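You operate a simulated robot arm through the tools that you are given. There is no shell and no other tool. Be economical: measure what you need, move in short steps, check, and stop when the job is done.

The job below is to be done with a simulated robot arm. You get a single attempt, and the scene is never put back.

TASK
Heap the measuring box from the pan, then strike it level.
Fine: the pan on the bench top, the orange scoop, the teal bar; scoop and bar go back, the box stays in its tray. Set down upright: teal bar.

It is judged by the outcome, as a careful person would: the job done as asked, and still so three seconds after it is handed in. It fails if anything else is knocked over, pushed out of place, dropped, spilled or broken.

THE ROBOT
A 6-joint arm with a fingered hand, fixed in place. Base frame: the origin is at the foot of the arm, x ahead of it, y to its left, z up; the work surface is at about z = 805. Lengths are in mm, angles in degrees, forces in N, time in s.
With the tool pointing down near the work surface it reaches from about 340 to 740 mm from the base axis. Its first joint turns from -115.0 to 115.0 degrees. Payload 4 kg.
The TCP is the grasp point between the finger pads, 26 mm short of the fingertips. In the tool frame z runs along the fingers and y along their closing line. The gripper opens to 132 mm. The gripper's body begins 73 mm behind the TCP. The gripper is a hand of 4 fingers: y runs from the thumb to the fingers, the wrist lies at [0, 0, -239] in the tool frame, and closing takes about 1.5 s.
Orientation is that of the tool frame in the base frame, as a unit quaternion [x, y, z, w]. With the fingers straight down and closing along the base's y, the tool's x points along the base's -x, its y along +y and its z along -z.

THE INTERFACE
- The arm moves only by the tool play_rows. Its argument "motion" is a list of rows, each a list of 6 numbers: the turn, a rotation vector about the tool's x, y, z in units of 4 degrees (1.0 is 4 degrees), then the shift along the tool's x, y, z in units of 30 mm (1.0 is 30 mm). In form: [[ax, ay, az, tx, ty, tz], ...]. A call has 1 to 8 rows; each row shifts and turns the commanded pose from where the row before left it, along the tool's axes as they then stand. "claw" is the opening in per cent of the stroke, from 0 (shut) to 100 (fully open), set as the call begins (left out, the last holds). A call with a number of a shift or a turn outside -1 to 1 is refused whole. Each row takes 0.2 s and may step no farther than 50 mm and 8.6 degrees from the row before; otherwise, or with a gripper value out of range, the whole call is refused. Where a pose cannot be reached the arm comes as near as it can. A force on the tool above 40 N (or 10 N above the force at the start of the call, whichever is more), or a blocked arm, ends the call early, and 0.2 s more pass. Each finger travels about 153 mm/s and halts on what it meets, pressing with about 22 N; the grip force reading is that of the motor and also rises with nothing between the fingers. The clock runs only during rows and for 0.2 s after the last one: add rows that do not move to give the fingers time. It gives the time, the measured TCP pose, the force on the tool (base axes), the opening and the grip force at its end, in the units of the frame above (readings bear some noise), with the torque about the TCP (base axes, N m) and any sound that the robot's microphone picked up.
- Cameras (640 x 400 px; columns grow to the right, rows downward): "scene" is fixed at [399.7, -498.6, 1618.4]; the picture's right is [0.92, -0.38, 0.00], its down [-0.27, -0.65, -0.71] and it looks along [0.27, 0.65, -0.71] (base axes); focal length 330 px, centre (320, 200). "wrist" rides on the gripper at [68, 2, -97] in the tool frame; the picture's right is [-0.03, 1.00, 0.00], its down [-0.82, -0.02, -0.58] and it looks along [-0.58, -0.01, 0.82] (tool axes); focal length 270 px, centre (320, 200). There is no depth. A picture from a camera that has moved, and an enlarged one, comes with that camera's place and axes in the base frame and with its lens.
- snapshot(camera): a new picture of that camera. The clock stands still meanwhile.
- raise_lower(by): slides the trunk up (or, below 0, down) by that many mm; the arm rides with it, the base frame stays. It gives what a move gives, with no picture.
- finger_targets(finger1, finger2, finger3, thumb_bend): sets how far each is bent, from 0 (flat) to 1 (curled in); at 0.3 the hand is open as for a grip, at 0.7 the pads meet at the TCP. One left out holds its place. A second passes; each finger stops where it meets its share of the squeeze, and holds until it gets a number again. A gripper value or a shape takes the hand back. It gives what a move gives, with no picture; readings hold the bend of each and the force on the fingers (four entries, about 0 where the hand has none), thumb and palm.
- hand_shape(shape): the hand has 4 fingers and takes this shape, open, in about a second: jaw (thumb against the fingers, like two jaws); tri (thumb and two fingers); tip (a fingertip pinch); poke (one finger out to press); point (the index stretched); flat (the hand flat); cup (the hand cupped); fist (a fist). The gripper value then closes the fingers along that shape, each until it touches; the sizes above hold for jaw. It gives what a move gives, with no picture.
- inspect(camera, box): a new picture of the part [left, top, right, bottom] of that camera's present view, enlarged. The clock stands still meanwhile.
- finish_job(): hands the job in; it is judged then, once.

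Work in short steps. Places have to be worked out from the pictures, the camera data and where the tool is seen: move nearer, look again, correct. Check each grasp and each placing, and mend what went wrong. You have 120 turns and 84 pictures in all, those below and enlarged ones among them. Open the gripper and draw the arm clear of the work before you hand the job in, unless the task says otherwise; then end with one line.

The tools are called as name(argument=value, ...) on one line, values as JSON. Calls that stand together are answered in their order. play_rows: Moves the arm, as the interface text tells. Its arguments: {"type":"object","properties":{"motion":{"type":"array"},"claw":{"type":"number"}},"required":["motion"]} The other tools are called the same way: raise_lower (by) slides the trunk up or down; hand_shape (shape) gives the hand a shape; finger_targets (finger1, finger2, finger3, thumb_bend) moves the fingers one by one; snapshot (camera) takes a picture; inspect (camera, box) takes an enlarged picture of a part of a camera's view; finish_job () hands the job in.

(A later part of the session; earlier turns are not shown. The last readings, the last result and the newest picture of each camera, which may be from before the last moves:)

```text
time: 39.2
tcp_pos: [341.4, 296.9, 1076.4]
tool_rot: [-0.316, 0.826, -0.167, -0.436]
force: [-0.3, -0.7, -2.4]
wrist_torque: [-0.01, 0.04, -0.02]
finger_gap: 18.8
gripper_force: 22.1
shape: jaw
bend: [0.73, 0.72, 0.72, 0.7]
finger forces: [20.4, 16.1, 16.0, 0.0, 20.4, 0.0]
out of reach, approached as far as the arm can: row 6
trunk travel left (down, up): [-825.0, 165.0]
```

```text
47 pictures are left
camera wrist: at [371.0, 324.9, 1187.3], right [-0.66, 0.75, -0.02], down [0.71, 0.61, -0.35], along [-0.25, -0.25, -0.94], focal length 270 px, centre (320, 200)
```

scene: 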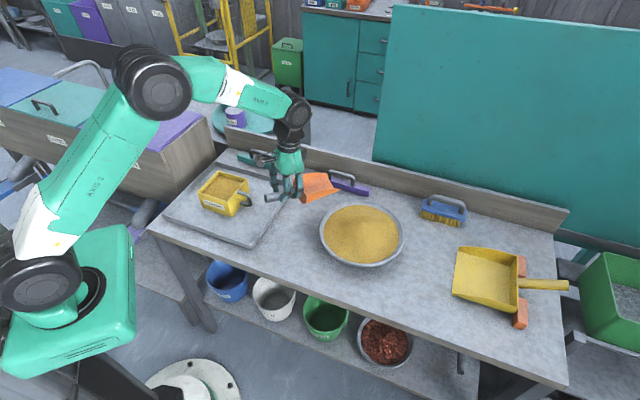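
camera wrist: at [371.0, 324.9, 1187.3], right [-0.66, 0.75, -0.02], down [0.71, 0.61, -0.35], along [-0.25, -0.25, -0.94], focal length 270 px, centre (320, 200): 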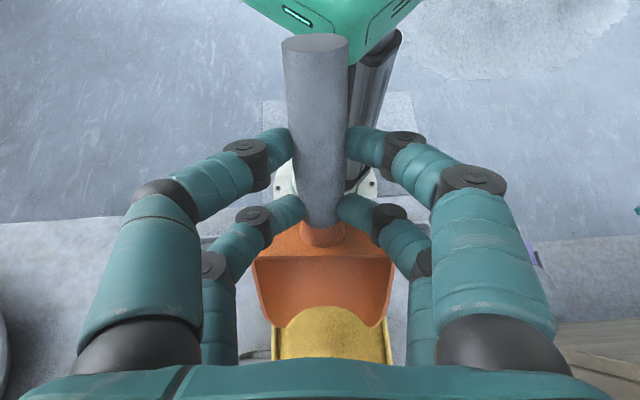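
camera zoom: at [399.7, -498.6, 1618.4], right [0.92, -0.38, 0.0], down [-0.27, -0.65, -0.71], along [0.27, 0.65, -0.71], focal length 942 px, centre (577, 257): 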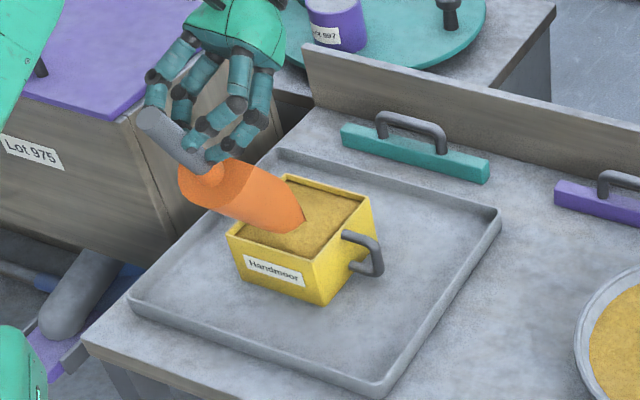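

The scoop is empty and the arm is near its limit. I tip back about the tip, then look at the fill level.

play_rows(motion=[[0, -1, 0, 0.093, 0, 0.3], [0, -1, 0, 0.093, 0, 0.3], [0, -1, 0, 0.093, 0, 0.3], [0, -1, 0, 0.093, 0, 0.3], [0, -1, 0, 0.093, 0, 0.3], [0, -1, 0, 0.093, 0, 0.3], [0, -1, 0, 0.093, 0, 0.3], [0, -1, 0, 0.093, 0, 0.3]])

play_rows(motion=[[0, -1, 0, 0.093, 0, 0.2], [0, -1, 0, 0.093, 0, 0.2], [0, -1, 0, 0.093, 0, 0.2], [0, 0, 0, 0, -1, 0], [0, 0, 0, 0, -1, 0], [0, 0, 0, 0, -1, 0], [0, 0, 0, 0, -1, 0], [0, 0, 0, 0, -1, 0]])

inspect(camera="scene", box=[180, 140, 280, 230])

snapshot(camera="wrist")

```text
time: 41.0
tcp_pos: [292.3, 254.4, 1037.9]
tool_rot: [-0.35, 0.914, -0.074, -0.193]
force: [0.0, 0.5, -2.0]
wrist_torque: [-0.05, 0.09, 0.0]
finger_gap: 18.6
gripper_force: 22.5
shape: jaw
bend: [0.73, 0.72, 0.72, 0.7]
finger forces: [20.5, 14.8, 14.8, 0.0, 20.5, 0.0]
trunk travel left (down, up): [-825.0, 165.0]
```

```text
time: 42.8
tcp_pos: [384.7, 132.6, 1022.9]
tool_rot: [-0.356, 0.929, -0.038, -0.097]
force: [-0.2, -0.9, -2.0]
wrist_torque: [-0.11, 0.1, -0.02]
finger_gap: 19.0
gripper_force: 21.5
shape: jaw
bend: [0.73, 0.72, 0.72, 0.7]
finger forces: [20.6, 14.6, 14.5, 0.0, 20.7, 0.0]
trunk travel left (down, up): [-825.0, 165.0]
```

```text
4.44 times, centred on (230, 185) of scene
camera zoom: at [399.7, -498.6, 1618.4], right [0.92, -0.38, 0.0], down [-0.27, -0.65, -0.71], along [0.27, 0.65, -0.71], focal length 1465 px, centre (720, 267)
```

zoom: 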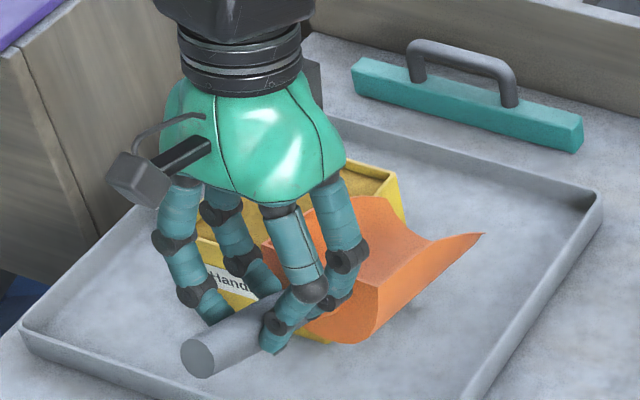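

```text
45 pictures are left
camera wrist: at [348.1, 101.7, 1131.1], right [-0.65, 0.76, -0.01], down [0.7, 0.6, 0.4], along [0.3, 0.25, -0.92], focal length 270 px, centre (320, 200)
```

wrist: 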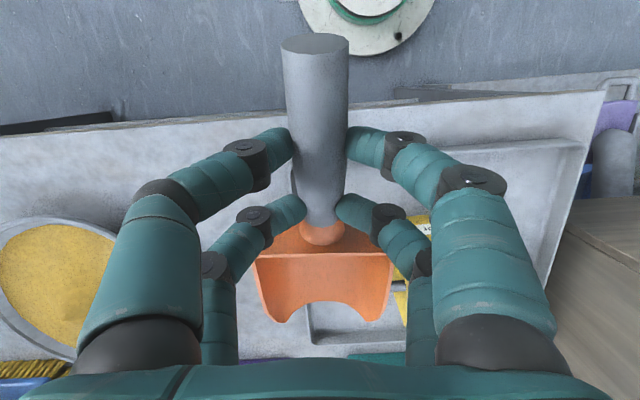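

I move on toward the pan so the box comes into view.

play_rows(motion=[[0, 0, 0, -0.3, -1, 0], [0, 0, 0, -0.3, -1, 0], [0, 0, 0, -0.3, -1, 0], [0, 0, 0, -0.3, -1, 0], [0, 0, 0, -0.3, -1, 0], [0, 0, 0, -0.3, -0.5, 0]])

inspect(camera="scene", box=[180, 140, 280, 230])

```text
time: 44.2
tcp_pos: [535.8, 46.1, 1013.0]
tool_rot: [-0.357, 0.928, -0.038, -0.096]
force: [-0.1, 0.3, -1.8]
wrist_torque: [-0.07, 0.1, 0.0]
finger_gap: 18.6
gripper_force: 21.7
shape: jaw
bend: [0.73, 0.72, 0.72, 0.7]
finger forces: [20.4, 14.1, 14.1, 0.0, 20.5, 0.1]
trunk travel left (down, up): [-825.0, 165.0]
```

```text
4.44 times, centred on (230, 185) of scene
camera zoom: at [399.7, -498.6, 1618.4], right [0.92, -0.38, 0.0], down [-0.27, -0.65, -0.71], along [0.27, 0.65, -0.71], focal length 1465 px, centre (720, 267)
```

zoom: 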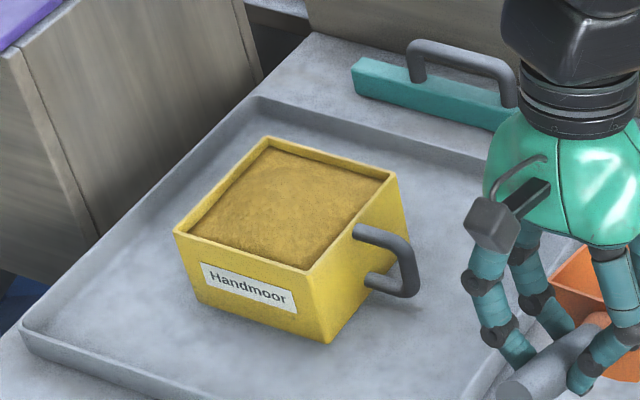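

The level is still roughly 5 mm below the rim, so more sand is needed. I swing back to the pan for a second scoop.

play_rows(motion=[[-0.208, 0, 0.978, 0, 0, 0], [-0.208, 0, 0.978, 0, 0, 0], [-0.208, 0, 0.978, 0, 0, 0], [-0.208, 0, 0.978, 0, 0, 0], [-0.208, 0, 0.978, 0, 0, 0], [-0.208, 0, 0.978, 0, 0, 0], [-0.208, 0, 0.978, 0, 0, 0], [-0.208, 0, 0.978, 0, 0, 0]])

play_rows(motion=[[-0.1, 0, 0.5, 0, 0, 0], [0, 0, 0, -0.78, -0.73, 0.1], [0, 0, 0, -0.78, -0.73, 0.1], [0, 1, 0, 0, 0, 0], [0, 1, 0, 0, 0, 0], [0, 1, 0, 0, 0, 0], [0, 1, 0, 0, 0, 0], [0, 0, 0, 0, 0, 0]])

inspect(camera="scene", box=[270, 130, 430, 290])

```text
time: 46.0
tcp_pos: [534.6, 47.0, 1012.6]
tool_rot: [-0.086, 0.991, -0.008, -0.104]
force: [1.0, 0.2, -2.7]
wrist_torque: [-0.01, 0.14, 0.0]
finger_gap: 18.5
gripper_force: 21.6
shape: jaw
bend: [0.73, 0.72, 0.72, 0.7]
finger forces: [20.5, 13.8, 13.9, 0.1, 20.4, 0.1]
trunk travel left (down, up): [-825.0, 165.0]
```

```text
time: 47.8
tcp_pos: [585.2, 8.1, 996.1]
tool_rot: [-0.068, 0.968, -0.017, -0.241]
force: [0.4, -0.3, -1.6]
wrist_torque: [-0.02, 0.05, 0.02]
finger_gap: 18.5
gripper_force: 22.3
shape: jaw
bend: [0.73, 0.72, 0.72, 0.7]
finger forces: [20.4, 13.6, 14.0, 0.1, 20.3, 0.0]
trunk travel left (down, up): [-825.0, 165.0]
```

```text
2.50 times, centred on (350, 210) of scene
camera zoom: at [399.7, -498.6, 1618.4], right [0.92, -0.38, 0.0], down [-0.27, -0.65, -0.71], along [0.27, 0.65, -0.71], focal length 824 px, centre (245, 175)
```

zoom: 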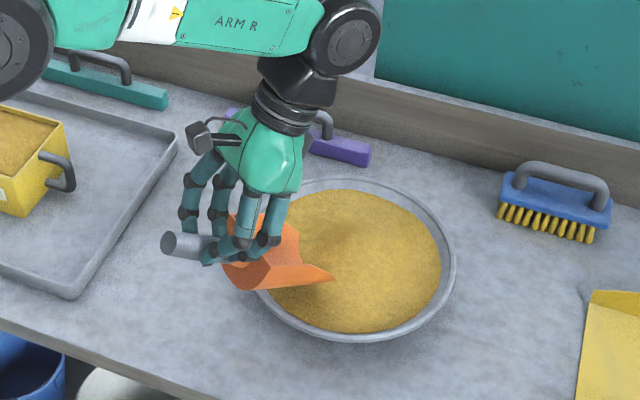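

In position for the second scoop; I dig 10 mm deeper and a little farther.

play_rows(motion=[[0, 0, 0, -0.36, 0.07, 0.68], [0, 0, 0, -0.36, 0.07, 0.68], [0, -1, 0, -0.65, 0, 0.03], [0, -1, 0, -0.65, 0, 0.06], [0, -1, 0, -0.65, 0, 0.11], [0, -1, 0, -0.65, 0, 0.15], [0, -1, 0, -0.65, 0, 0.19], [0, 0, 0, 0, 0, 0]])

play_rows(motion=[[0, -0.5, 0, 0, 0, -0.4], [0, -0.5, 0, 0, 0, -0.5], [0, 0, 0, 0, 0, -0.6], [0, 0, 0, 0, 0, -0.7], [0, 0, 0, 0, 0, -0.7], [0, 0, 0, 0, 0, -0.3], [0, 0, 0, 0, 0, 0]])

snapshot(camera="wrist")

inspect(camera="scene", box=[270, 130, 430, 290])

```text
time: 48.9
tcp_pos: [615.3, 17.4, 940.1]
tool_rot: [-0.069, 0.982, -0.014, -0.176]
force: [-8.9, 0.8, 27.8]
wrist_torque: [-0.01, 0.05, 0.04]
finger_gap: 20.1
gripper_force: 21.8
shape: jaw
bend: [0.72, 0.74, 0.74, 0.7]
finger forces: [23.0, 24.4, 25.4, 0.0, 21.6, 0.1]
trunk travel left (down, up): [-825.0, 165.0]
stopped in row 5: the force on the tool passed its limit at 52 N (the readings are from after the stop); the commanded pose is now the measured one
```

```text
time: 50.5
tcp_pos: [645.0, 23.6, 1027.3]
tool_rot: [-0.07, 0.987, -0.011, -0.142]
force: [0.3, -0.1, -2.0]
wrist_torque: [-0.03, 0.16, 0.0]
finger_gap: 18.5
gripper_force: 21.8
shape: jaw
bend: [0.72, 0.73, 0.73, 0.7]
finger forces: [22.5, 13.8, 13.9, 0.0, 22.3, 0.0]
trunk travel left (down, up): [-825.0, 165.0]
```

```text
42 pictures are left
camera wrist: at [607.3, 18.4, 1139.1], right [-0.12, 0.99, -0.01], down [0.94, 0.11, 0.32], along [0.32, 0.03, -0.95], focal length 270 px, centre (320, 200)
```

wrist: 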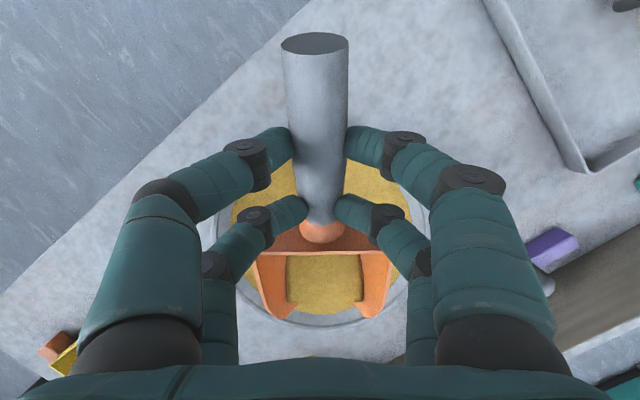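

```text
2.50 times, centred on (350, 210) of scene
camera zoom: at [399.7, -498.6, 1618.4], right [0.92, -0.38, 0.0], down [-0.27, -0.65, -0.71], along [0.27, 0.65, -0.71], focal length 824 px, centre (245, 175)
```

zoom: 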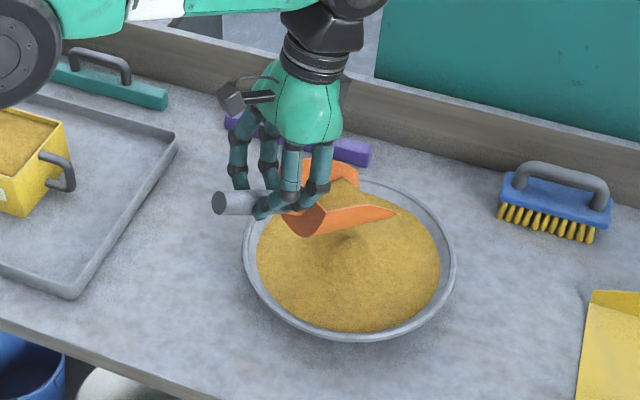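

The scoop touched the pan bottom because it has crept about 8° nose-down in the grip; the pan did not move. With that corrected, level is now at about zero hand pitch. I back up and redo the dig.

play_rows(motion=[[0, 0, 0, 0.82, -0.1, 0.76], [0, 0, 0, 0.82, -0.1, 0.76], [0, 1, 0, 0, 0, 0], [0, 0, 0, 0, 0, 0]])

inspect(camera="scene", box=[270, 130, 430, 290])

```text
time: 51.5
tcp_pos: [584.9, 8.1, 998.7]
tool_rot: [-0.069, 0.982, -0.013, -0.177]
force: [0.6, 0.1, -1.9]
wrist_torque: [-0.04, 0.15, 0.0]
finger_gap: 18.7
gripper_force: 22.2
shape: jaw
bend: [0.72, 0.73, 0.73, 0.7]
finger forces: [22.4, 14.1, 14.1, 0.1, 22.3, 0.1]
trunk travel left (down, up): [-825.0, 165.0]
```

```text
2.50 times, centred on (350, 210) of scene
camera zoom: at [399.7, -498.6, 1618.4], right [0.92, -0.38, 0.0], down [-0.27, -0.65, -0.71], along [0.27, 0.65, -0.71], focal length 824 px, centre (245, 175)
```

zoom: 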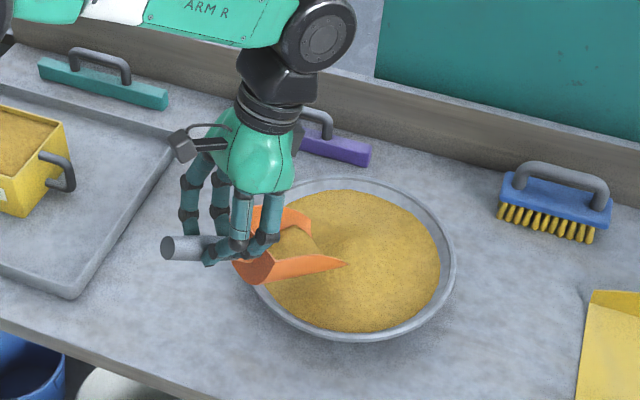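

Some sand is still in the blade. I descend and stroke again at the corrected angle.

play_rows(motion=[[0, 0, 0, -0.2, 0, 0.58], [0, 0, 0, -0.2, 0, 0.58], [0, -1, 0, -0.597, 0, 0.113], [0, -1, 0, -0.59, 0, 0.157], [0, -1, 0, -0.577, 0, 0.197], [0, -1, 0, -0.56, 0, 0.237], [0, -1, 0, -0.543, 0, 0.25], [0, -1, 0, -0.4, 0, 0]])

play_rows(motion=[[0, -0.5, 0, 0, 0, -0.4], [0, 0, 0, 0, 0, -0.5], [0, 0, 0, 0, 0, -0.6], [0, 0, 0, 0, 0, -0.7], [0, 0, 0, 0, 0, -0.7], [0, 0, 0, 0, 0, -0.3], [0, 0, 0, 0, 0, 0]])

snapshot(camera="wrist")

inspect(camera="scene", box=[270, 130, 430, 290])

```text
time: 53.2
tcp_pos: [673.0, 19.1, 914.6]
tool_rot: [-0.071, 0.997, 0.001, 0.031]
force: [-9.8, -0.5, 1.8]
wrist_torque: [-0.01, 0.35, 0.08]
finger_gap: 16.9
gripper_force: 22.3
shape: jaw
bend: [0.72, 0.75, 0.75, 0.7]
finger forces: [21.1, 0.0, 0.1, 0.0, 20.7, 0.1]
trunk travel left (down, up): [-825.0, 165.0]
```

```text
time: 54.9
tcp_pos: [664.2, 18.8, 1010.0]
tool_rot: [-0.069, 0.996, 0.003, 0.049]
force: [-0.5, -0.4, -3.9]
wrist_torque: [-0.01, 0.09, 0.0]
finger_gap: 16.6
gripper_force: 21.4
shape: jaw
bend: [0.72, 0.75, 0.75, 0.7]
finger forces: [17.9, 0.0, 0.0, 0.0, 18.0, 0.0]
trunk travel left (down, up): [-825.0, 165.0]
```

```text
39 pictures are left
camera wrist: at [587.5, 8.7, 1099.2], right [-0.11, 0.99, 0.0], down [0.75, 0.09, 0.65], along [0.65, 0.08, -0.76], focal length 270 px, centre (320, 200)
```

wrist: 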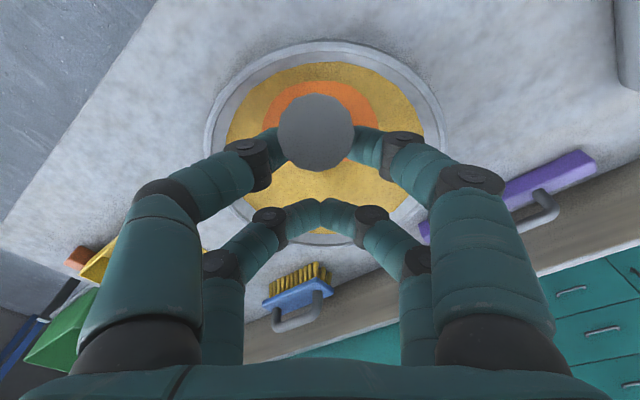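

```text
2.50 times, centred on (350, 210) of scene
camera zoom: at [399.7, -498.6, 1618.4], right [0.92, -0.38, 0.0], down [-0.27, -0.65, -0.71], along [0.27, 0.65, -0.71], focal length 824 px, centre (245, 175)
```

zoom: 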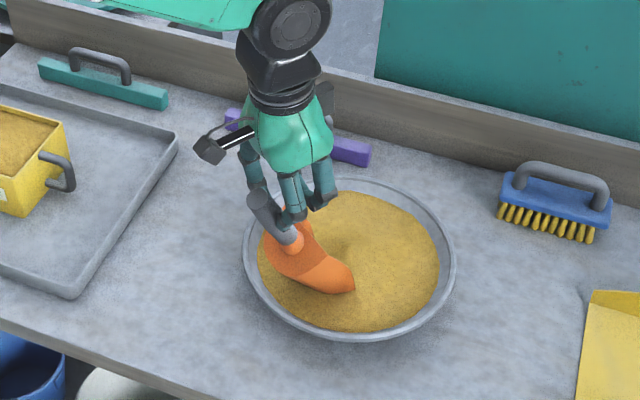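

The blade caught and the scoop swung about 50° nose-down, held only by the rear finger pair. I'll use the sand to lay it back level: shift forward a bit, touch the tip down, and arc the hand back and down.

play_rows(motion=[[0, 0, 0, -0.68, 0, -0.13], [0, 0, 0, -0.68, 0, -0.13], [0, 0, 0, 0.04, 0, 0.4], [0, 0, 0, 0.54, 0, 0.16], [0, 0, 0, 0.54, 0, 0.16], [0, 0, 0, 0.5, 0, 0.3], [0, 0, 0, 0.5, 0, 0.3], [0, 0, 0, 0, 0, 0]])

inspect(camera="scene", box=[270, 130, 430, 290])

snapshot(camera="wrist")

```text
time: 56.6
tcp_pos: [645.1, 16.7, 975.2]
tool_rot: [-0.069, 0.996, 0.002, 0.049]
force: [0.1, -0.3, -0.2]
wrist_torque: [-0.03, -0.03, -0.02]
finger_gap: 16.5
gripper_force: 21.8
shape: jaw
bend: [0.72, 0.75, 0.75, 0.7]
finger forces: [18.4, 0.1, 0.0, 0.0, 18.5, 0.1]
trunk travel left (down, up): [-825.0, 165.0]
```

```text
2.50 times, centred on (350, 210) of scene
camera zoom: at [399.7, -498.6, 1618.4], right [0.92, -0.38, 0.0], down [-0.27, -0.65, -0.71], along [0.27, 0.65, -0.71], focal length 824 px, centre (245, 175)
```

zoom: 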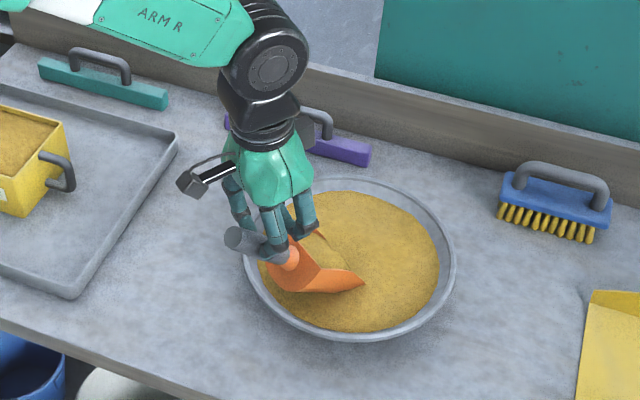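

```text
36 pictures are left
camera wrist: at [567.8, 5.5, 1065.4], right [-0.11, 0.99, 0.0], down [0.75, 0.09, 0.66], along [0.65, 0.08, -0.76], focal length 270 px, centre (320, 200)
```

wrist: 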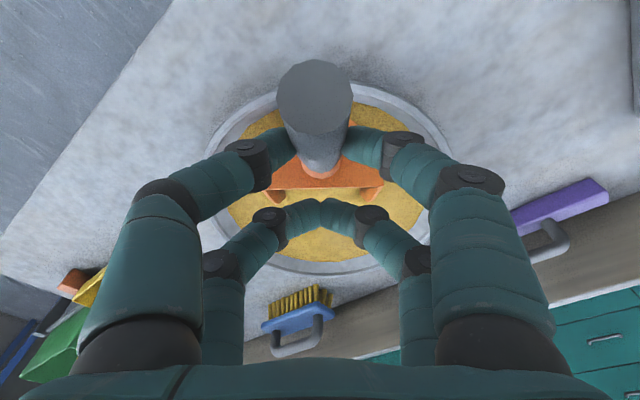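

It is levelling well. To keep the front fingers off the blade, I rotate the whole hand nose-up about the pinch while lowering, so the scoop lies flat on the sand.

play_rows(motion=[[0, -1, 0, 0.167, 0, 0.277], [0, -1, 0, 0.187, 0, 0.267], [0, -1, 0, 0.21, 0, 0.253], [0, -1, 0, 0.227, 0, 0.24], [0, -1, 0, 0.247, 0, 0.223], [0, 0, 0, 0, 0, 0]])

inspect(camera="scene", box=[290, 160, 410, 270])

snapshot(camera="wrist")

```text
time: 58.0
tcp_pos: [626.6, 17.1, 935.5]
tool_rot: [-0.071, 0.976, 0.021, 0.206]
force: [2.6, -1.0, 0.5]
wrist_torque: [-0.1, -0.12, -0.03]
finger_gap: 16.8
gripper_force: 21.9
shape: jaw
bend: [0.72, 0.75, 0.75, 0.7]
finger forces: [18.3, 0.0, 0.1, 0.0, 20.8, 0.0]
out of reach, approached as far as the arm can: row 5
trunk travel left (down, up): [-825.0, 165.0]
```

```text
3.64 times, centred on (350, 215) of scene
camera zoom: at [399.7, -498.6, 1618.4], right [0.92, -0.38, 0.0], down [-0.27, -0.65, -0.71], along [0.27, 0.65, -0.71], focal length 1198 px, centre (211, 146)
```

zoom: 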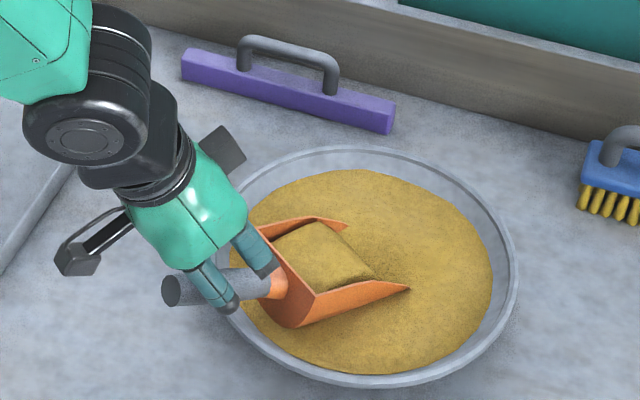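

```text
34 pictures are left
camera wrist: at [525.8, 1.3, 997.4], right [-0.12, 0.99, 0.02], down [0.51, 0.04, 0.86], along [0.85, 0.12, -0.51], focal length 270 px, centre (320, 200)
```

wrist: 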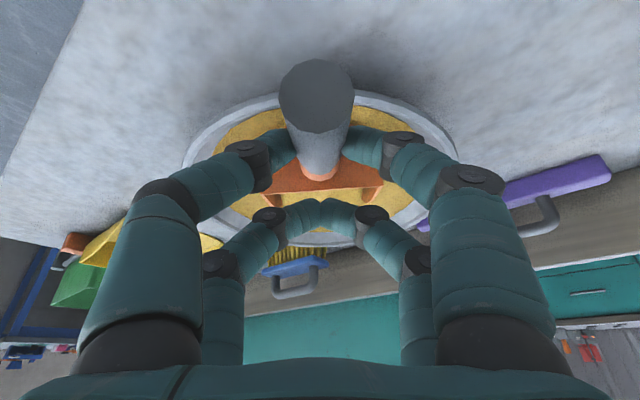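

The scoop now lies nearly level in the sand, heaped. I open just enough to free the handle and back away upward.

play_rows(motion=[[0, 0, 0, 0, 0, 0], [0, 0, 0, 0, 0, 0], [0, 0, 0, 0, 0, 0], [0, 0, 0, 0, 0, -0.5], [0, 0, 0, 0, 0, -1], [0, 0, 0, 0, 0, -1], [0, 0, 0, 0, 0, -1]], claw=35)

inspect(camera="scene", box=[290, 160, 410, 270])

```text
time: 59.6
tcp_pos: [579.8, 12.7, 1031.9]
tool_rot: [-0.069, 0.973, 0.015, 0.221]
force: [0.1, 0.5, 0.3]
wrist_torque: [0.0, 0.03, -0.01]
finger_gap: 45.7
gripper_force: 0.1
shape: jaw
bend: [0.74, 0.74, 0.74, 0.7]
finger forces: [0.0, 0.0, 0.0, 0.1, 0.0, 0.0]
trunk travel left (down, up): [-825.0, 165.0]
```

```text
3.64 times, centred on (350, 215) of scene
camera zoom: at [399.7, -498.6, 1618.4], right [0.92, -0.38, 0.0], down [-0.27, -0.65, -0.71], along [0.27, 0.65, -0.71], focal length 1198 px, centre (211, 146)
```

zoom: 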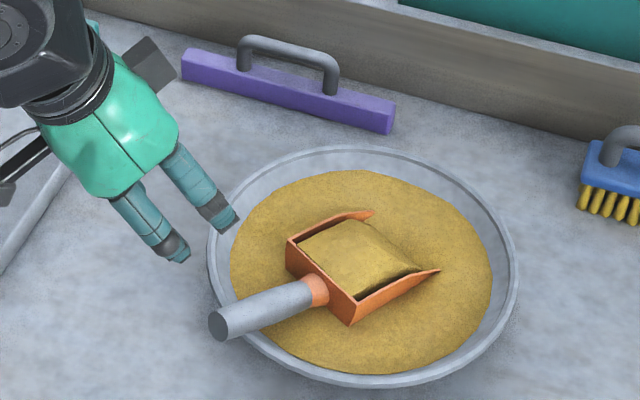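

The scoop rests full in the pan with its handle on the rim. I turn the hand upright over the handle to see its alignment.

play_rows(motion=[[0, 1, 0, 0, 0, 0], [0, 1, 0, 0, 0, 0], [0, 1, 0, 0, 0, 0], [0, 1, 0, 0, 0, 0], [0, 1, 0, 0, 0, 0], [0, 1, 0, 0, 0, 0], [0, 1, 0, -0.5, 0, 0], [0, 1, 0, -1, 0, 0]], claw=60)

play_rows(motion=[[0, 0, 0, -1, 0, 0.5], [0, 0, 0, -0.6, 0, 1], [0, 0, 0, 0, 0, 0]])

snapshot(camera="wrist")

```text
time: 61.5
tcp_pos: [627.8, 20.2, 1028.9]
tool_rot: [-0.07, 0.996, -0.005, -0.056]
force: [0.9, 0.3, 0.1]
wrist_torque: [0.0, 0.06, -0.03]
finger_gap: 78.5
gripper_force: 0.0
shape: jaw
bend: [0.71, 0.71, 0.71, 0.7]
finger forces: [0.0, 0.0, 0.1, 0.1, 0.1, 0.1]
trunk travel left (down, up): [-825.0, 165.0]
```

```text
time: 62.2
tcp_pos: [670.4, 26.3, 981.8]
tool_rot: [-0.07, 0.996, -0.005, -0.057]
force: [0.1, -0.3, -0.2]
wrist_torque: [0.0, -0.03, 0.0]
finger_gap: 78.7
gripper_force: 0.0
shape: jaw
bend: [0.71, 0.71, 0.71, 0.7]
finger forces: [0.0, 0.1, 0.1, 0.0, 0.0, 0.0]
trunk travel left (down, up): [-825.0, 165.0]
```

```text
32 pictures are left
camera wrist: at [612.7, 18.0, 1085.5], right [-0.11, 0.99, 0.0], down [0.87, 0.1, 0.48], along [0.48, 0.05, -0.88], focal length 270 px, centre (320, 200)
```

wrist: 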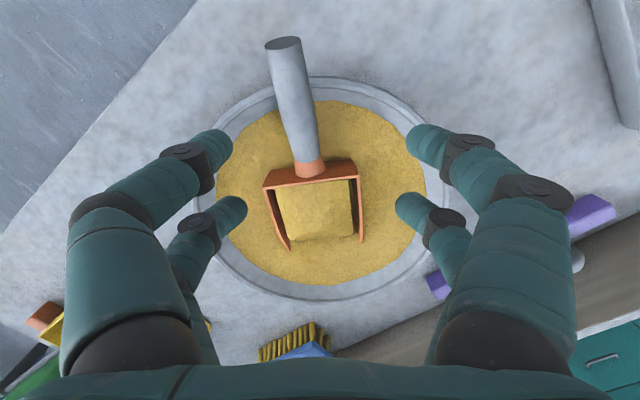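

I triangulate the handle: joint at (705, 19, 861), end at (611, -5, 895), so yaw is about 14° and it slopes 20° nose-down. I match both and hover just above.

play_rows(motion=[[0.1, 0, -1, 0, 0, 0], [0.06, 0, -0.5, 0, 0, 0], [0, 1, 0, 0, 0, 0], [0, 1, 0, 0, 0, 0], [0, 1, 0, 0, 0, 0], [0, 0.4, 0, -0.3, -0.17, 0.72], [0, 0, 0, -0.3, -0.17, 0.72], [0, 0, 0, -0.3, -0.17, 0.72]], claw=40)

snapshot(camera="wrist")

inspect(camera="scene", box=[290, 160, 410, 270])

```text
time: 64.0
tcp_pos: [671.4, 11.8, 907.6]
tool_rot: [-0.121, 0.978, -0.022, -0.171]
force: [0.3, -0.3, 0.1]
wrist_torque: [0.02, 0.01, -0.01]
finger_gap: 53.2
gripper_force: 0.1
shape: jaw
bend: [0.73, 0.73, 0.73, 0.7]
finger forces: [0.0, 0.0, 0.0, 0.0, 0.1, 0.0]
out of reach, approached as far as the arm can: row 8
trunk travel left (down, up): [-825.0, 165.0]
```

```text
31 pictures are left
camera wrist: at [641.3, 3.7, 1023.2], right [-0.22, 0.98, -0.01], down [0.94, 0.21, 0.26], along [0.26, 0.05, -0.96], focal length 270 px, centre (320, 200)
```

wrist: 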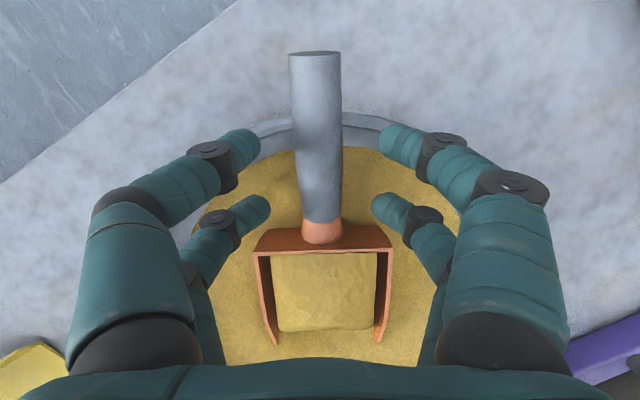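

```text
3.64 times, centred on (350, 215) of scene
camera zoom: at [399.7, -498.6, 1618.4], right [0.92, -0.38, 0.0], down [-0.27, -0.65, -0.71], along [0.27, 0.65, -0.71], focal length 1198 px, centre (211, 146)
```

zoom: 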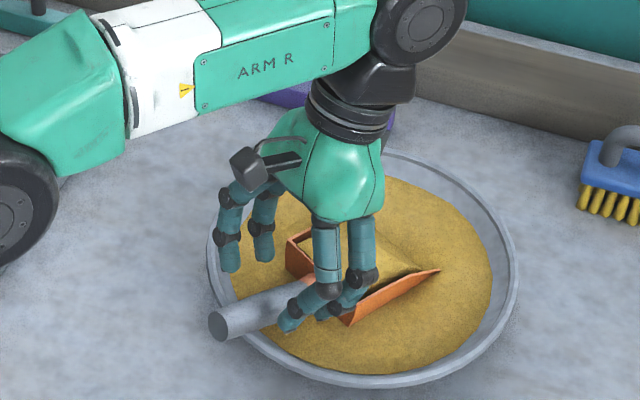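

Aligned, but the arm is at its reach limit, so I lower the trunk 27 mm to bring the hand onto the handle.

raise_lower(by=-27)

snapshot(camera="wrist")

```text
time: 64.8
tcp_pos: [671.0, 11.3, 881.8]
tool_rot: [-0.121, 0.977, -0.022, -0.172]
force: [1.0, 0.2, 6.0]
wrist_torque: [0.09, 0.21, -0.05]
finger_gap: 53.4
gripper_force: 0.0
shape: jaw
bend: [0.74, 0.73, 0.73, 0.7]
finger forces: [5.4, 0.0, 0.0, 0.0, 0.9, 0.0]
trunk travel left (down, up): [-798.0, 192.0]
```

```text
29 pictures are left
camera wrist: at [641.0, 3.7, 997.0], right [-0.22, 0.98, -0.01], down [0.94, 0.21, 0.26], along [0.26, 0.05, -0.96], focal length 270 px, centre (320, 200)
```

wrist: 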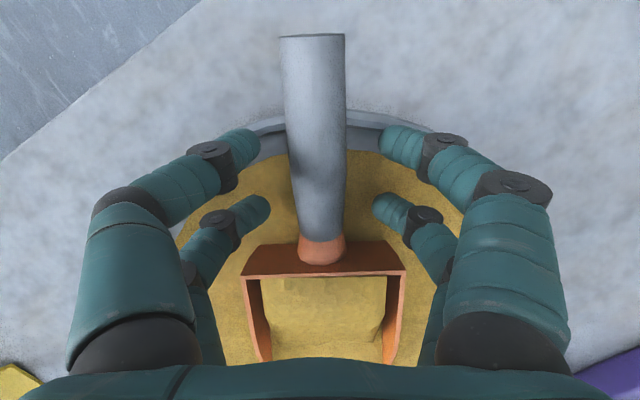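

Finger 1 touches the pan rim lightly. I slide forward along the handle and up a touch, then close.

play_rows(motion=[[0, 0, 0, -0.3, 0, -0.1], [0, 0, 0, 0, 0, 0]])

play_rows(motion=[[0, 0, 0, 0, 0, 0], [0, 0, 0, 0, 0, 0], [0, 0, 0, 0, 0, 0], [0, 0, 0, 0, 0, 0], [0, 0, 0, 0, 0, 0], [0, 0, 0, 0, 0, 0], [0, 0, 0, 0, 0, 0]], claw=0)

snapshot(camera="wrist")

```text
time: 65.4
tcp_pos: [671.6, 13.2, 882.9]
tool_rot: [-0.12, 0.978, -0.022, -0.171]
force: [-0.6, -1.1, 9.3]
wrist_torque: [0.06, 0.23, -0.03]
finger_gap: 53.8
gripper_force: 0.0
shape: jaw
bend: [0.75, 0.73, 0.73, 0.7]
finger forces: [6.5, 0.0, 0.0, 0.1, 2.3, 0.1]
out of reach, approached as far as the arm can: row 1
trunk travel left (down, up): [-798.0, 192.0]
```

```text
time: 67.0
tcp_pos: [671.6, 12.7, 882.3]
tool_rot: [-0.12, 0.977, -0.021, -0.172]
force: [-5.3, -1.8, 1.6]
wrist_torque: [-0.01, -0.06, -0.08]
finger_gap: 24.2
gripper_force: 22.2
shape: jaw
bend: [0.76, 0.7, 0.71, 0.71]
finger forces: [16.1, 24.1, 24.4, 0.0, 16.1, 0.0]
trunk travel left (down, up): [-798.0, 192.0]
```

```text
28 pictures are left
camera wrist: at [640.5, 5.5, 996.2], right [-0.22, 0.98, -0.01], down [0.94, 0.21, 0.26], along [0.26, 0.05, -0.96], focal length 270 px, centre (320, 200)
```

wrist: 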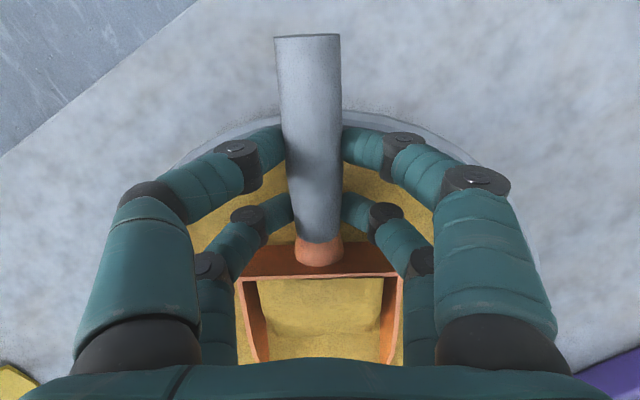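

Firm grip on all pads. I level the nose while lifting gently.

play_rows(motion=[[0, -1, 0, 0.1, 0, -0.3], [0, -1, 0, 0.1, 0, -0.4], [0, -1, 0, 0.1, 0, -0.4], [0, -1, 0, 0, 0, -0.5], [0, -0.5, 0, 0, 0, -0.6], [0, 0, 0, 0, 0, -0.7], [0, 0, 0, 0, 0, -0.7], [0, 0, 0, 0, 0, 0]])

snapshot(camera="wrist")

inspect(camera="scene", box=[270, 130, 430, 290])

```text
time: 68.8
tcp_pos: [691.6, 15.3, 981.0]
tool_rot: [-0.123, 0.991, -0.006, -0.045]
force: [0.7, -0.3, -3.8]
wrist_torque: [-0.06, 0.33, -0.03]
finger_gap: 22.5
gripper_force: 22.2
shape: jaw
bend: [0.76, 0.66, 0.68, 0.72]
finger forces: [17.7, 24.2, 24.3, 0.0, 17.5, 0.0]
out of reach, approached as far as the arm can: row 1, 2
trunk travel left (down, up): [-798.0, 192.0]
```

```text
27 pictures are left
camera wrist: at [632.9, 1.6, 1084.1], right [-0.22, 0.98, 0.0], down [0.84, 0.19, 0.5], along [0.49, 0.11, -0.87], focal length 270 px, centre (320, 200)
```

wrist: 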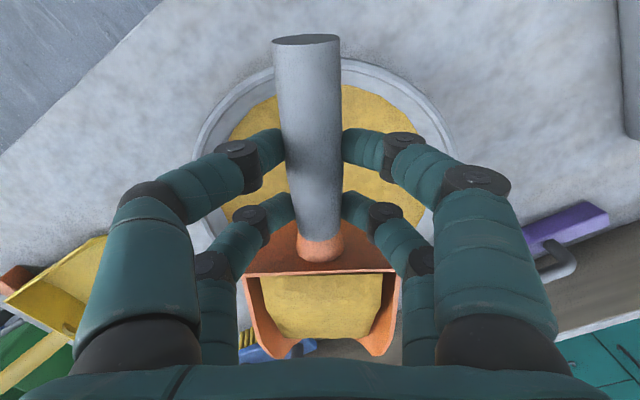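

```text
2.50 times, centred on (350, 210) of scene
camera zoom: at [399.7, -498.6, 1618.4], right [0.92, -0.38, 0.0], down [-0.27, -0.65, -0.71], along [0.27, 0.65, -0.71], focal length 824 px, centre (245, 175)
```

zoom: 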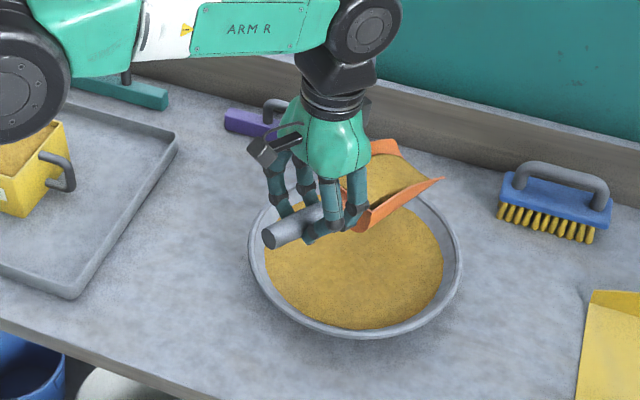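

The scoop is full and secure, about 0.24 kg of sand. I yaw level to 42° and carry it to the box.

play_rows(motion=[[0.09, 0, -1, 0, 0, -0.2], [0.09, 0, -1, 0, 0, -0.2], [0.09, 0, -1, 0, 0, -0.2], [0.09, 0, -1, 0, 0, -0.2], [0.09, 0, -1, 0, 0, 0], [0.09, 0, -1, 0, 0, 0], [0.09, 0, -1, 0, 0, 0], [0, 0, 0, 0.1, 0.5, 0]])

play_rows(motion=[[0, 0, 0, 0.3, 0.9, 0], [0, 0, 0, 0.3, 0.95, 0], [0, 0, 0, 0.3, 0.95, 0], [0, 0, 0, 0.3, 0.95, 0], [0, 0, 0, 0.3, 0.95, 0], [0, 0, 0, 0.3, 0.95, 0], [0, 0, 0, 0.3, 0.95, 0], [0, 0, 0, 0.3, 0.9, 0]])

play_rows(motion=[[0, 0, 0, 0.35, 0.95, 0], [0, 0, 0, 0.35, 0.95, 0], [0, 0, 0, 0.35, 0.95, 0], [0, 0, 0, 0.35, 0.95, 0], [0, 0, 0, 0.35, 0.95, 0], [0, 0, 0, 0.25, 0.7, 0], [0, 0, 0, 0, 0, 0]])

inspect(camera="scene", box=[150, 110, 310, 250])

```text
time: 70.6
tcp_pos: [679.8, 26.3, 1005.9]
tool_rot: [-0.361, 0.931, -0.017, -0.042]
force: [0.1, 0.6, -3.9]
wrist_torque: [-0.2, 0.25, -0.03]
finger_gap: 22.7
gripper_force: 22.2
shape: jaw
bend: [0.76, 0.66, 0.68, 0.72]
finger forces: [17.6, 24.4, 24.3, 0.1, 17.4, 0.0]
trunk travel left (down, up): [-798.0, 192.0]
```

```text
time: 72.4
tcp_pos: [475.2, 146.3, 1011.2]
tool_rot: [-0.36, 0.932, -0.017, -0.041]
force: [-0.2, -0.1, -4.4]
wrist_torque: [-0.21, 0.23, 0.01]
finger_gap: 22.7
gripper_force: 21.5
shape: jaw
bend: [0.76, 0.66, 0.68, 0.72]
finger forces: [17.4, 24.4, 24.4, 0.1, 17.1, 0.0]
trunk travel left (down, up): [-798.0, 192.0]
```

```text
time: 74.0
tcp_pos: [320.7, 224.1, 1016.9]
tool_rot: [-0.36, 0.932, -0.018, -0.042]
force: [-0.6, 0.2, -5.0]
wrist_torque: [-0.27, 0.28, 0.01]
finger_gap: 22.4
gripper_force: 21.6
shape: jaw
bend: [0.76, 0.66, 0.68, 0.72]
finger forces: [17.1, 24.4, 24.6, 0.1, 16.7, 0.0]
trunk travel left (down, up): [-798.0, 192.0]
```

```text
2.86 times, centred on (230, 180) of scene
camera zoom: at [399.7, -498.6, 1618.4], right [0.92, -0.38, 0.0], down [-0.27, -0.65, -0.71], along [0.27, 0.65, -0.71], focal length 942 px, centre (577, 257)
```

zoom: 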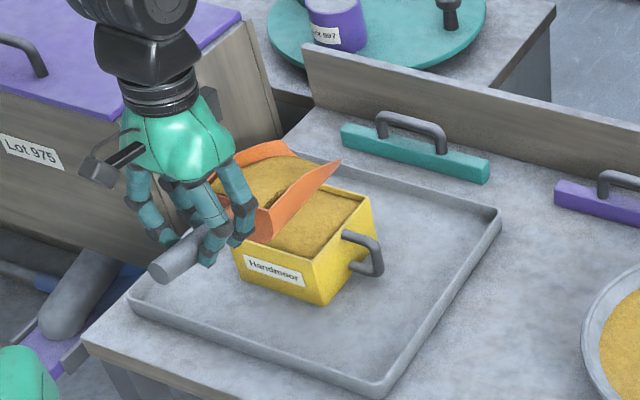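

Load intact. A final 45 mm shift centres the tip, then I lower and pour.

play_rows(motion=[[0, 0, 0, 0.15, 0.73, 0], [0, 0, 0, 0.15, 0.73, 0], [0, 0, 0, 0.1, 0, 0.9], [0, 1, 0, -0.095, 0, -0.39], [0, 1, 0, -0.095, 0, -0.39], [0, 1, 0, -0.095, 0, -0.39], [0, 1, 0, -0.095, 0, -0.39], [0, 1, 0, -0.095, 0, -0.39]])

inspect(camera="scene", box=[150, 110, 310, 250])

play_rows(motion=[[0, 1, 0, -0.095, 0, -0.39], [0, 1, 0, -0.095, 0, -0.39], [0, 1, 0, -0.095, 0, -0.39], [0, 1, 0, -0.095, 0, -0.39], [0, 1, 0, -0.095, 0, -0.39], [0, 1, 0, -0.095, 0, -0.39], [0, 0, 0, 0, 0, 0], [0, 0, 0, 0, 0, 0]])

inspect(camera="scene", box=[150, 110, 310, 250])

```text
time: 75.8
tcp_pos: [301.0, 265.8, 1042.4]
tool_rot: [-0.352, 0.91, -0.079, -0.205]
force: [0.5, 0.1, -3.0]
wrist_torque: [-0.14, 0.15, 0.0]
finger_gap: 22.6
gripper_force: 21.9
shape: jaw
bend: [0.76, 0.66, 0.68, 0.72]
finger forces: [17.2, 23.7, 24.2, 0.0, 16.7, 0.0]
trunk travel left (down, up): [-798.0, 192.0]
```

```text
2.86 times, centred on (230, 180) of scene
camera zoom: at [399.7, -498.6, 1618.4], right [0.92, -0.38, 0.0], down [-0.27, -0.65, -0.71], along [0.27, 0.65, -0.71], focal length 942 px, centre (577, 257)
```

zoom: 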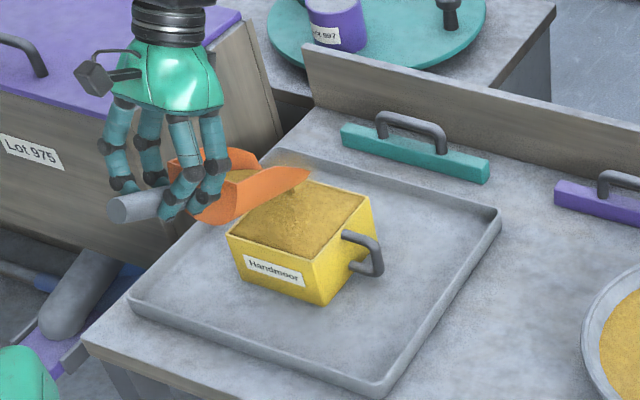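

```text
time: 77.6
tcp_pos: [340.4, 302.9, 1092.4]
tool_rot: [-0.328, 0.848, -0.15, -0.388]
force: [0.6, 1.2, -2.2]
wrist_torque: [-0.02, 0.04, -0.01]
finger_gap: 22.8
gripper_force: 22.0
shape: jaw
bend: [0.76, 0.66, 0.68, 0.72]
finger forces: [17.1, 23.4, 23.6, 0.0, 17.0, 0.0]
trunk travel left (down, up): [-798.0, 192.0]
```

```text
2.86 times, centred on (230, 180) of scene
camera zoom: at [399.7, -498.6, 1618.4], right [0.92, -0.38, 0.0], down [-0.27, -0.65, -0.71], along [0.27, 0.65, -0.71], focal length 942 px, centre (577, 257)
```

zoom: 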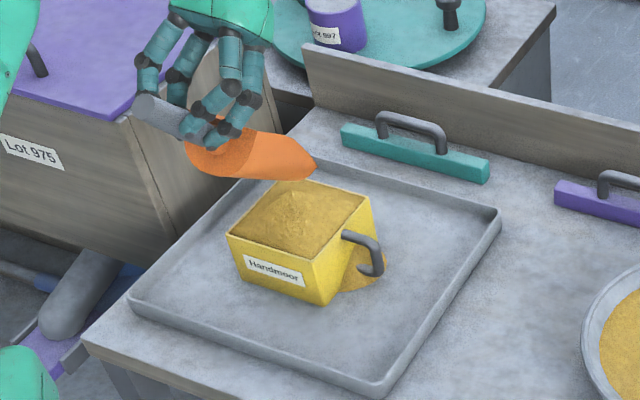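

The box is heaped above the rim, with a little overflow in the tray, which is expected. I check the scoop and look closely at the box.

snapshot(camera="wrist")

inspect(camera="scene", box=[190, 145, 260, 215])

```text
22 pictures are left
camera wrist: at [361.0, 321.9, 1207.0], right [-0.66, 0.75, -0.02], down [0.73, 0.64, -0.24], along [-0.17, -0.17, -0.97], focal length 270 px, centre (320, 200)
```

wrist: 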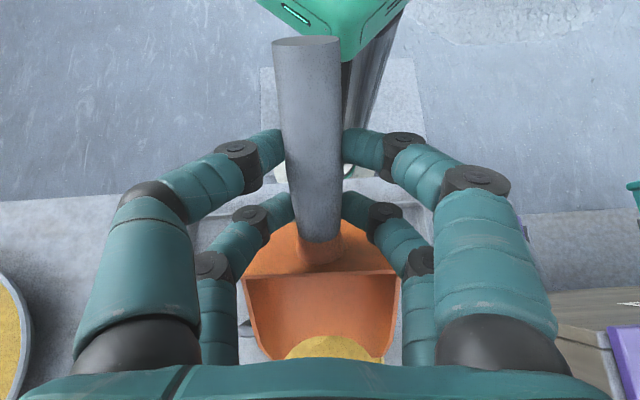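

```text
5.71 times, centred on (225, 180) of scene
camera zoom: at [399.7, -498.6, 1618.4], right [0.92, -0.38, 0.0], down [-0.27, -0.65, -0.71], along [0.27, 0.65, -0.71], focal length 1883 px, centre (863, 314)
```

zoom: 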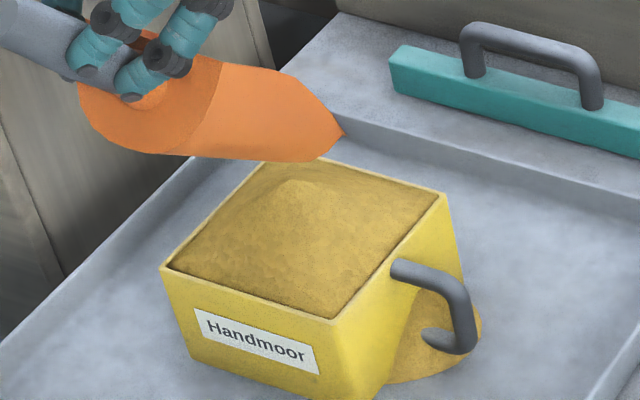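

The scoop is empty and the heap stands above the rim. I raise, level the hand, and take the scoop back toward its spot.

play_rows(motion=[[0, 0, 0, 0.7, 0, -0.6], [0, -1, 0, 0.095, 0, 0.3], [0, -1, 0, 0.095, 0, 0.3], [0, -1, 0, 0.095, 0, 0.3], [0, -1, 0, 0.095, 0, 0.3], [0, -1, 0, 0.095, 0, 0.3], [0, -1, 0, 0.095, 0, 0.3], [0, -1, 0, 0.095, 0, 0.2]])

play_rows(motion=[[0, -1, 0, 0, -0.3, 0], [0, -1, 0, 0, -0.6, 0], [0, -1, 0, 0, -1, 0], [0, -0.25, 0, 0, -1, 0], [0, 0, 0, 0, -1, 0], [0, 0, 0, 0, -1, 0], [0, 0, 0, 0, -1, 0], [0, 0, 0, 0, -1, 0]])

```text
time: 79.4
tcp_pos: [292.2, 258.6, 1073.4]
tool_rot: [-0.355, 0.917, -0.067, -0.17]
force: [-0.5, -0.1, -1.6]
wrist_torque: [-0.08, 0.13, -0.01]
finger_gap: 22.2
gripper_force: 21.8
shape: jaw
bend: [0.76, 0.66, 0.68, 0.72]
finger forces: [17.0, 23.5, 23.6, 0.1, 16.9, 0.0]
out of reach, approached as far as the arm can: row 1
trunk travel left (down, up): [-798.0, 192.0]
```

```text
time: 81.2
tcp_pos: [434.2, 104.0, 1074.7]
tool_rot: [-0.359, 0.931, -0.027, -0.066]
force: [-0.5, -1.0, -1.9]
wrist_torque: [-0.06, 0.11, 0.01]
finger_gap: 22.7
gripper_force: 22.0
shape: jaw
bend: [0.76, 0.66, 0.68, 0.72]
finger forces: [17.0, 23.7, 23.9, 0.0, 16.9, 0.0]
trunk travel left (down, up): [-798.0, 192.0]
```

Over the bench with the scoop level. I descend to hover above its original place.

play_rows(motion=[[0, 0, 0, -0.8, -0.35, 0.5], [0, 0, 0, -0.8, -0.35, 0.5], [0, 0, 0, -0.8, -0.35, 0.6], [0, 0, 0, -0.7, -0.35, 0.7], [0, 0, 0, -0.5, 0, 1], [0, 0, 0, -0.3, 0, 1], [0, 0, 0, -0.14, 0, 0.7], [0, 0, 0, 0, 0, 0]])

inspect(camera="scene", box=[220, 130, 380, 270])

```text
time: 83.0
tcp_pos: [534.9, 140.7, 907.4]
tool_rot: [-0.36, 0.93, -0.027, -0.066]
force: [0.0, -0.6, -1.9]
wrist_torque: [-0.1, 0.1, -0.03]
finger_gap: 22.5
gripper_force: 21.9
shape: jaw
bend: [0.76, 0.66, 0.68, 0.72]
finger forces: [16.9, 23.6, 23.8, 0.0, 16.7, 0.0]
trunk travel left (down, up): [-798.0, 192.0]
```

```text
2.86 times, centred on (300, 200) of scene
camera zoom: at [399.7, -498.6, 1618.4], right [0.92, -0.38, 0.0], down [-0.27, -0.65, -0.71], along [0.27, 0.65, -0.71], focal length 942 px, centre (377, 200)
```

zoom: 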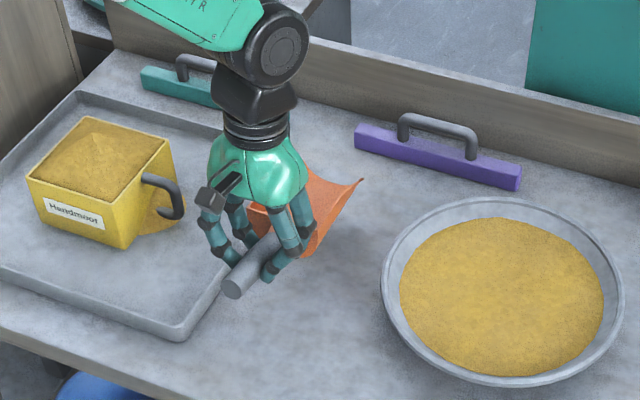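

The predicted landing matches the original spot to within about 5 mm. Lowering to the bench.

play_rows(motion=[[0, 0, 0, -0.15, -0.07, 0.6], [0, 0, 0, 0.05, 0, 0.4], [0, 0, 0, 0.03, 0, 0.2], [0, 0, 0, 0, 0, 0.1], [0, 0, 0, 0, 0, 0]])

snapshot(camera="wrist")

```text
time: 84.2
tcp_pos: [533.6, 135.8, 870.1]
tool_rot: [-0.361, 0.93, -0.027, -0.066]
force: [0.5, 0.8, -1.3]
wrist_torque: [-0.09, 0.1, -0.01]
finger_gap: 22.6
gripper_force: 22.0
shape: jaw
bend: [0.76, 0.66, 0.68, 0.72]
finger forces: [17.0, 23.6, 23.8, 0.0, 16.7, 0.1]
trunk travel left (down, up): [-798.0, 192.0]
```

```text
19 pictures are left
camera wrist: at [492.3, 99.8, 975.4], right [-0.65, 0.76, 0.0], down [0.67, 0.58, 0.46], along [0.35, 0.29, -0.89], focal length 270 px, centre (320, 200)
```

wrist: 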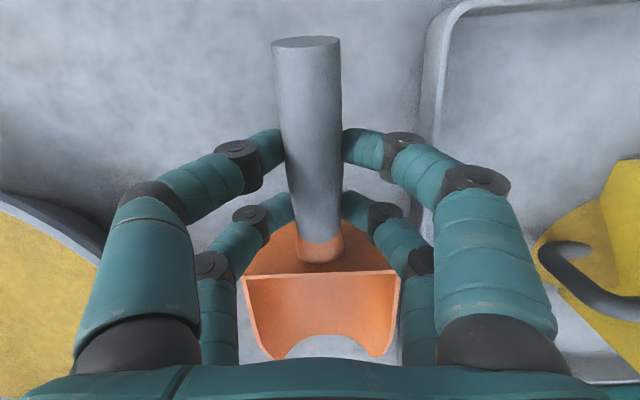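

Not quite touching yet. A few more small steps down.

play_rows(motion=[[0, 0, 0, 0, 0, 0.1], [0, 0, 0, 0, 0, 0.08], [0, 0, 0, 0, 0, 0]])

play_rows(motion=[[0, 0, 0, 0, 0, 0.07], [0, 0, 0, 0, 0, 0]])

```text
time: 85.0
tcp_pos: [532.6, 136.9, 864.2]
tool_rot: [-0.36, 0.93, -0.027, -0.066]
force: [-0.7, -0.7, -2.2]
wrist_torque: [-0.1, 0.07, 0.03]
finger_gap: 22.5
gripper_force: 22.0
shape: jaw
bend: [0.76, 0.66, 0.68, 0.72]
finger forces: [16.9, 23.5, 23.8, 0.0, 16.7, 0.1]
trunk travel left (down, up): [-798.0, 192.0]
```

```text
time: 85.6
tcp_pos: [533.6, 135.7, 861.6]
tool_rot: [-0.361, 0.93, -0.027, -0.066]
force: [-0.3, 0.7, -1.1]
wrist_torque: [-0.09, 0.06, 0.01]
finger_gap: 22.5
gripper_force: 21.9
shape: jaw
bend: [0.76, 0.66, 0.68, 0.72]
finger forces: [16.9, 23.6, 23.7, 0.0, 16.8, 0.0]
trunk travel left (down, up): [-798.0, 192.0]
```

Still no contact; I continue in 2–3 mm steps.

play_rows(motion=[[0, 0, 0, 0, 0, 0.07], [0, 0, 0, 0, 0, 0.07], [0, 0, 0, 0, 0, 0]])

inspect(camera="scene", box=[240, 150, 340, 250])

```text
time: 86.4
tcp_pos: [532.8, 135.8, 859.3]
tool_rot: [-0.36, 0.93, -0.026, -0.066]
force: [-0.4, -0.5, -1.7]
wrist_torque: [-0.07, 0.09, -0.02]
finger_gap: 22.7
gripper_force: 21.9
shape: jaw
bend: [0.76, 0.66, 0.68, 0.72]
finger forces: [17.0, 23.6, 23.7, 0.1, 16.7, 0.0]
trunk travel left (down, up): [-798.0, 192.0]
```

```text
4.00 times, centred on (290, 200) of scene
camera zoom: at [399.7, -498.6, 1618.4], right [0.92, -0.38, 0.0], down [-0.27, -0.65, -0.71], along [0.27, 0.65, -0.71], focal length 1318 px, centre (440, 200)
```

zoom: 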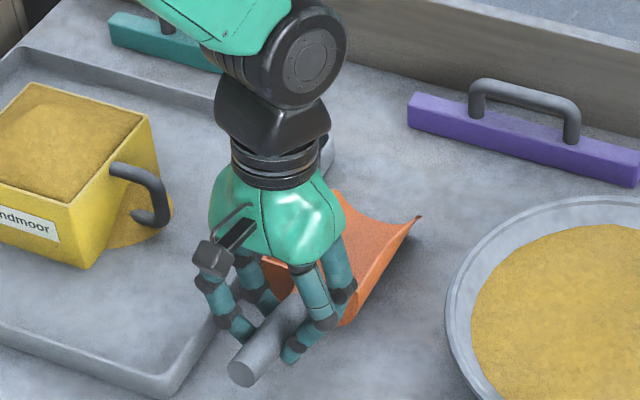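

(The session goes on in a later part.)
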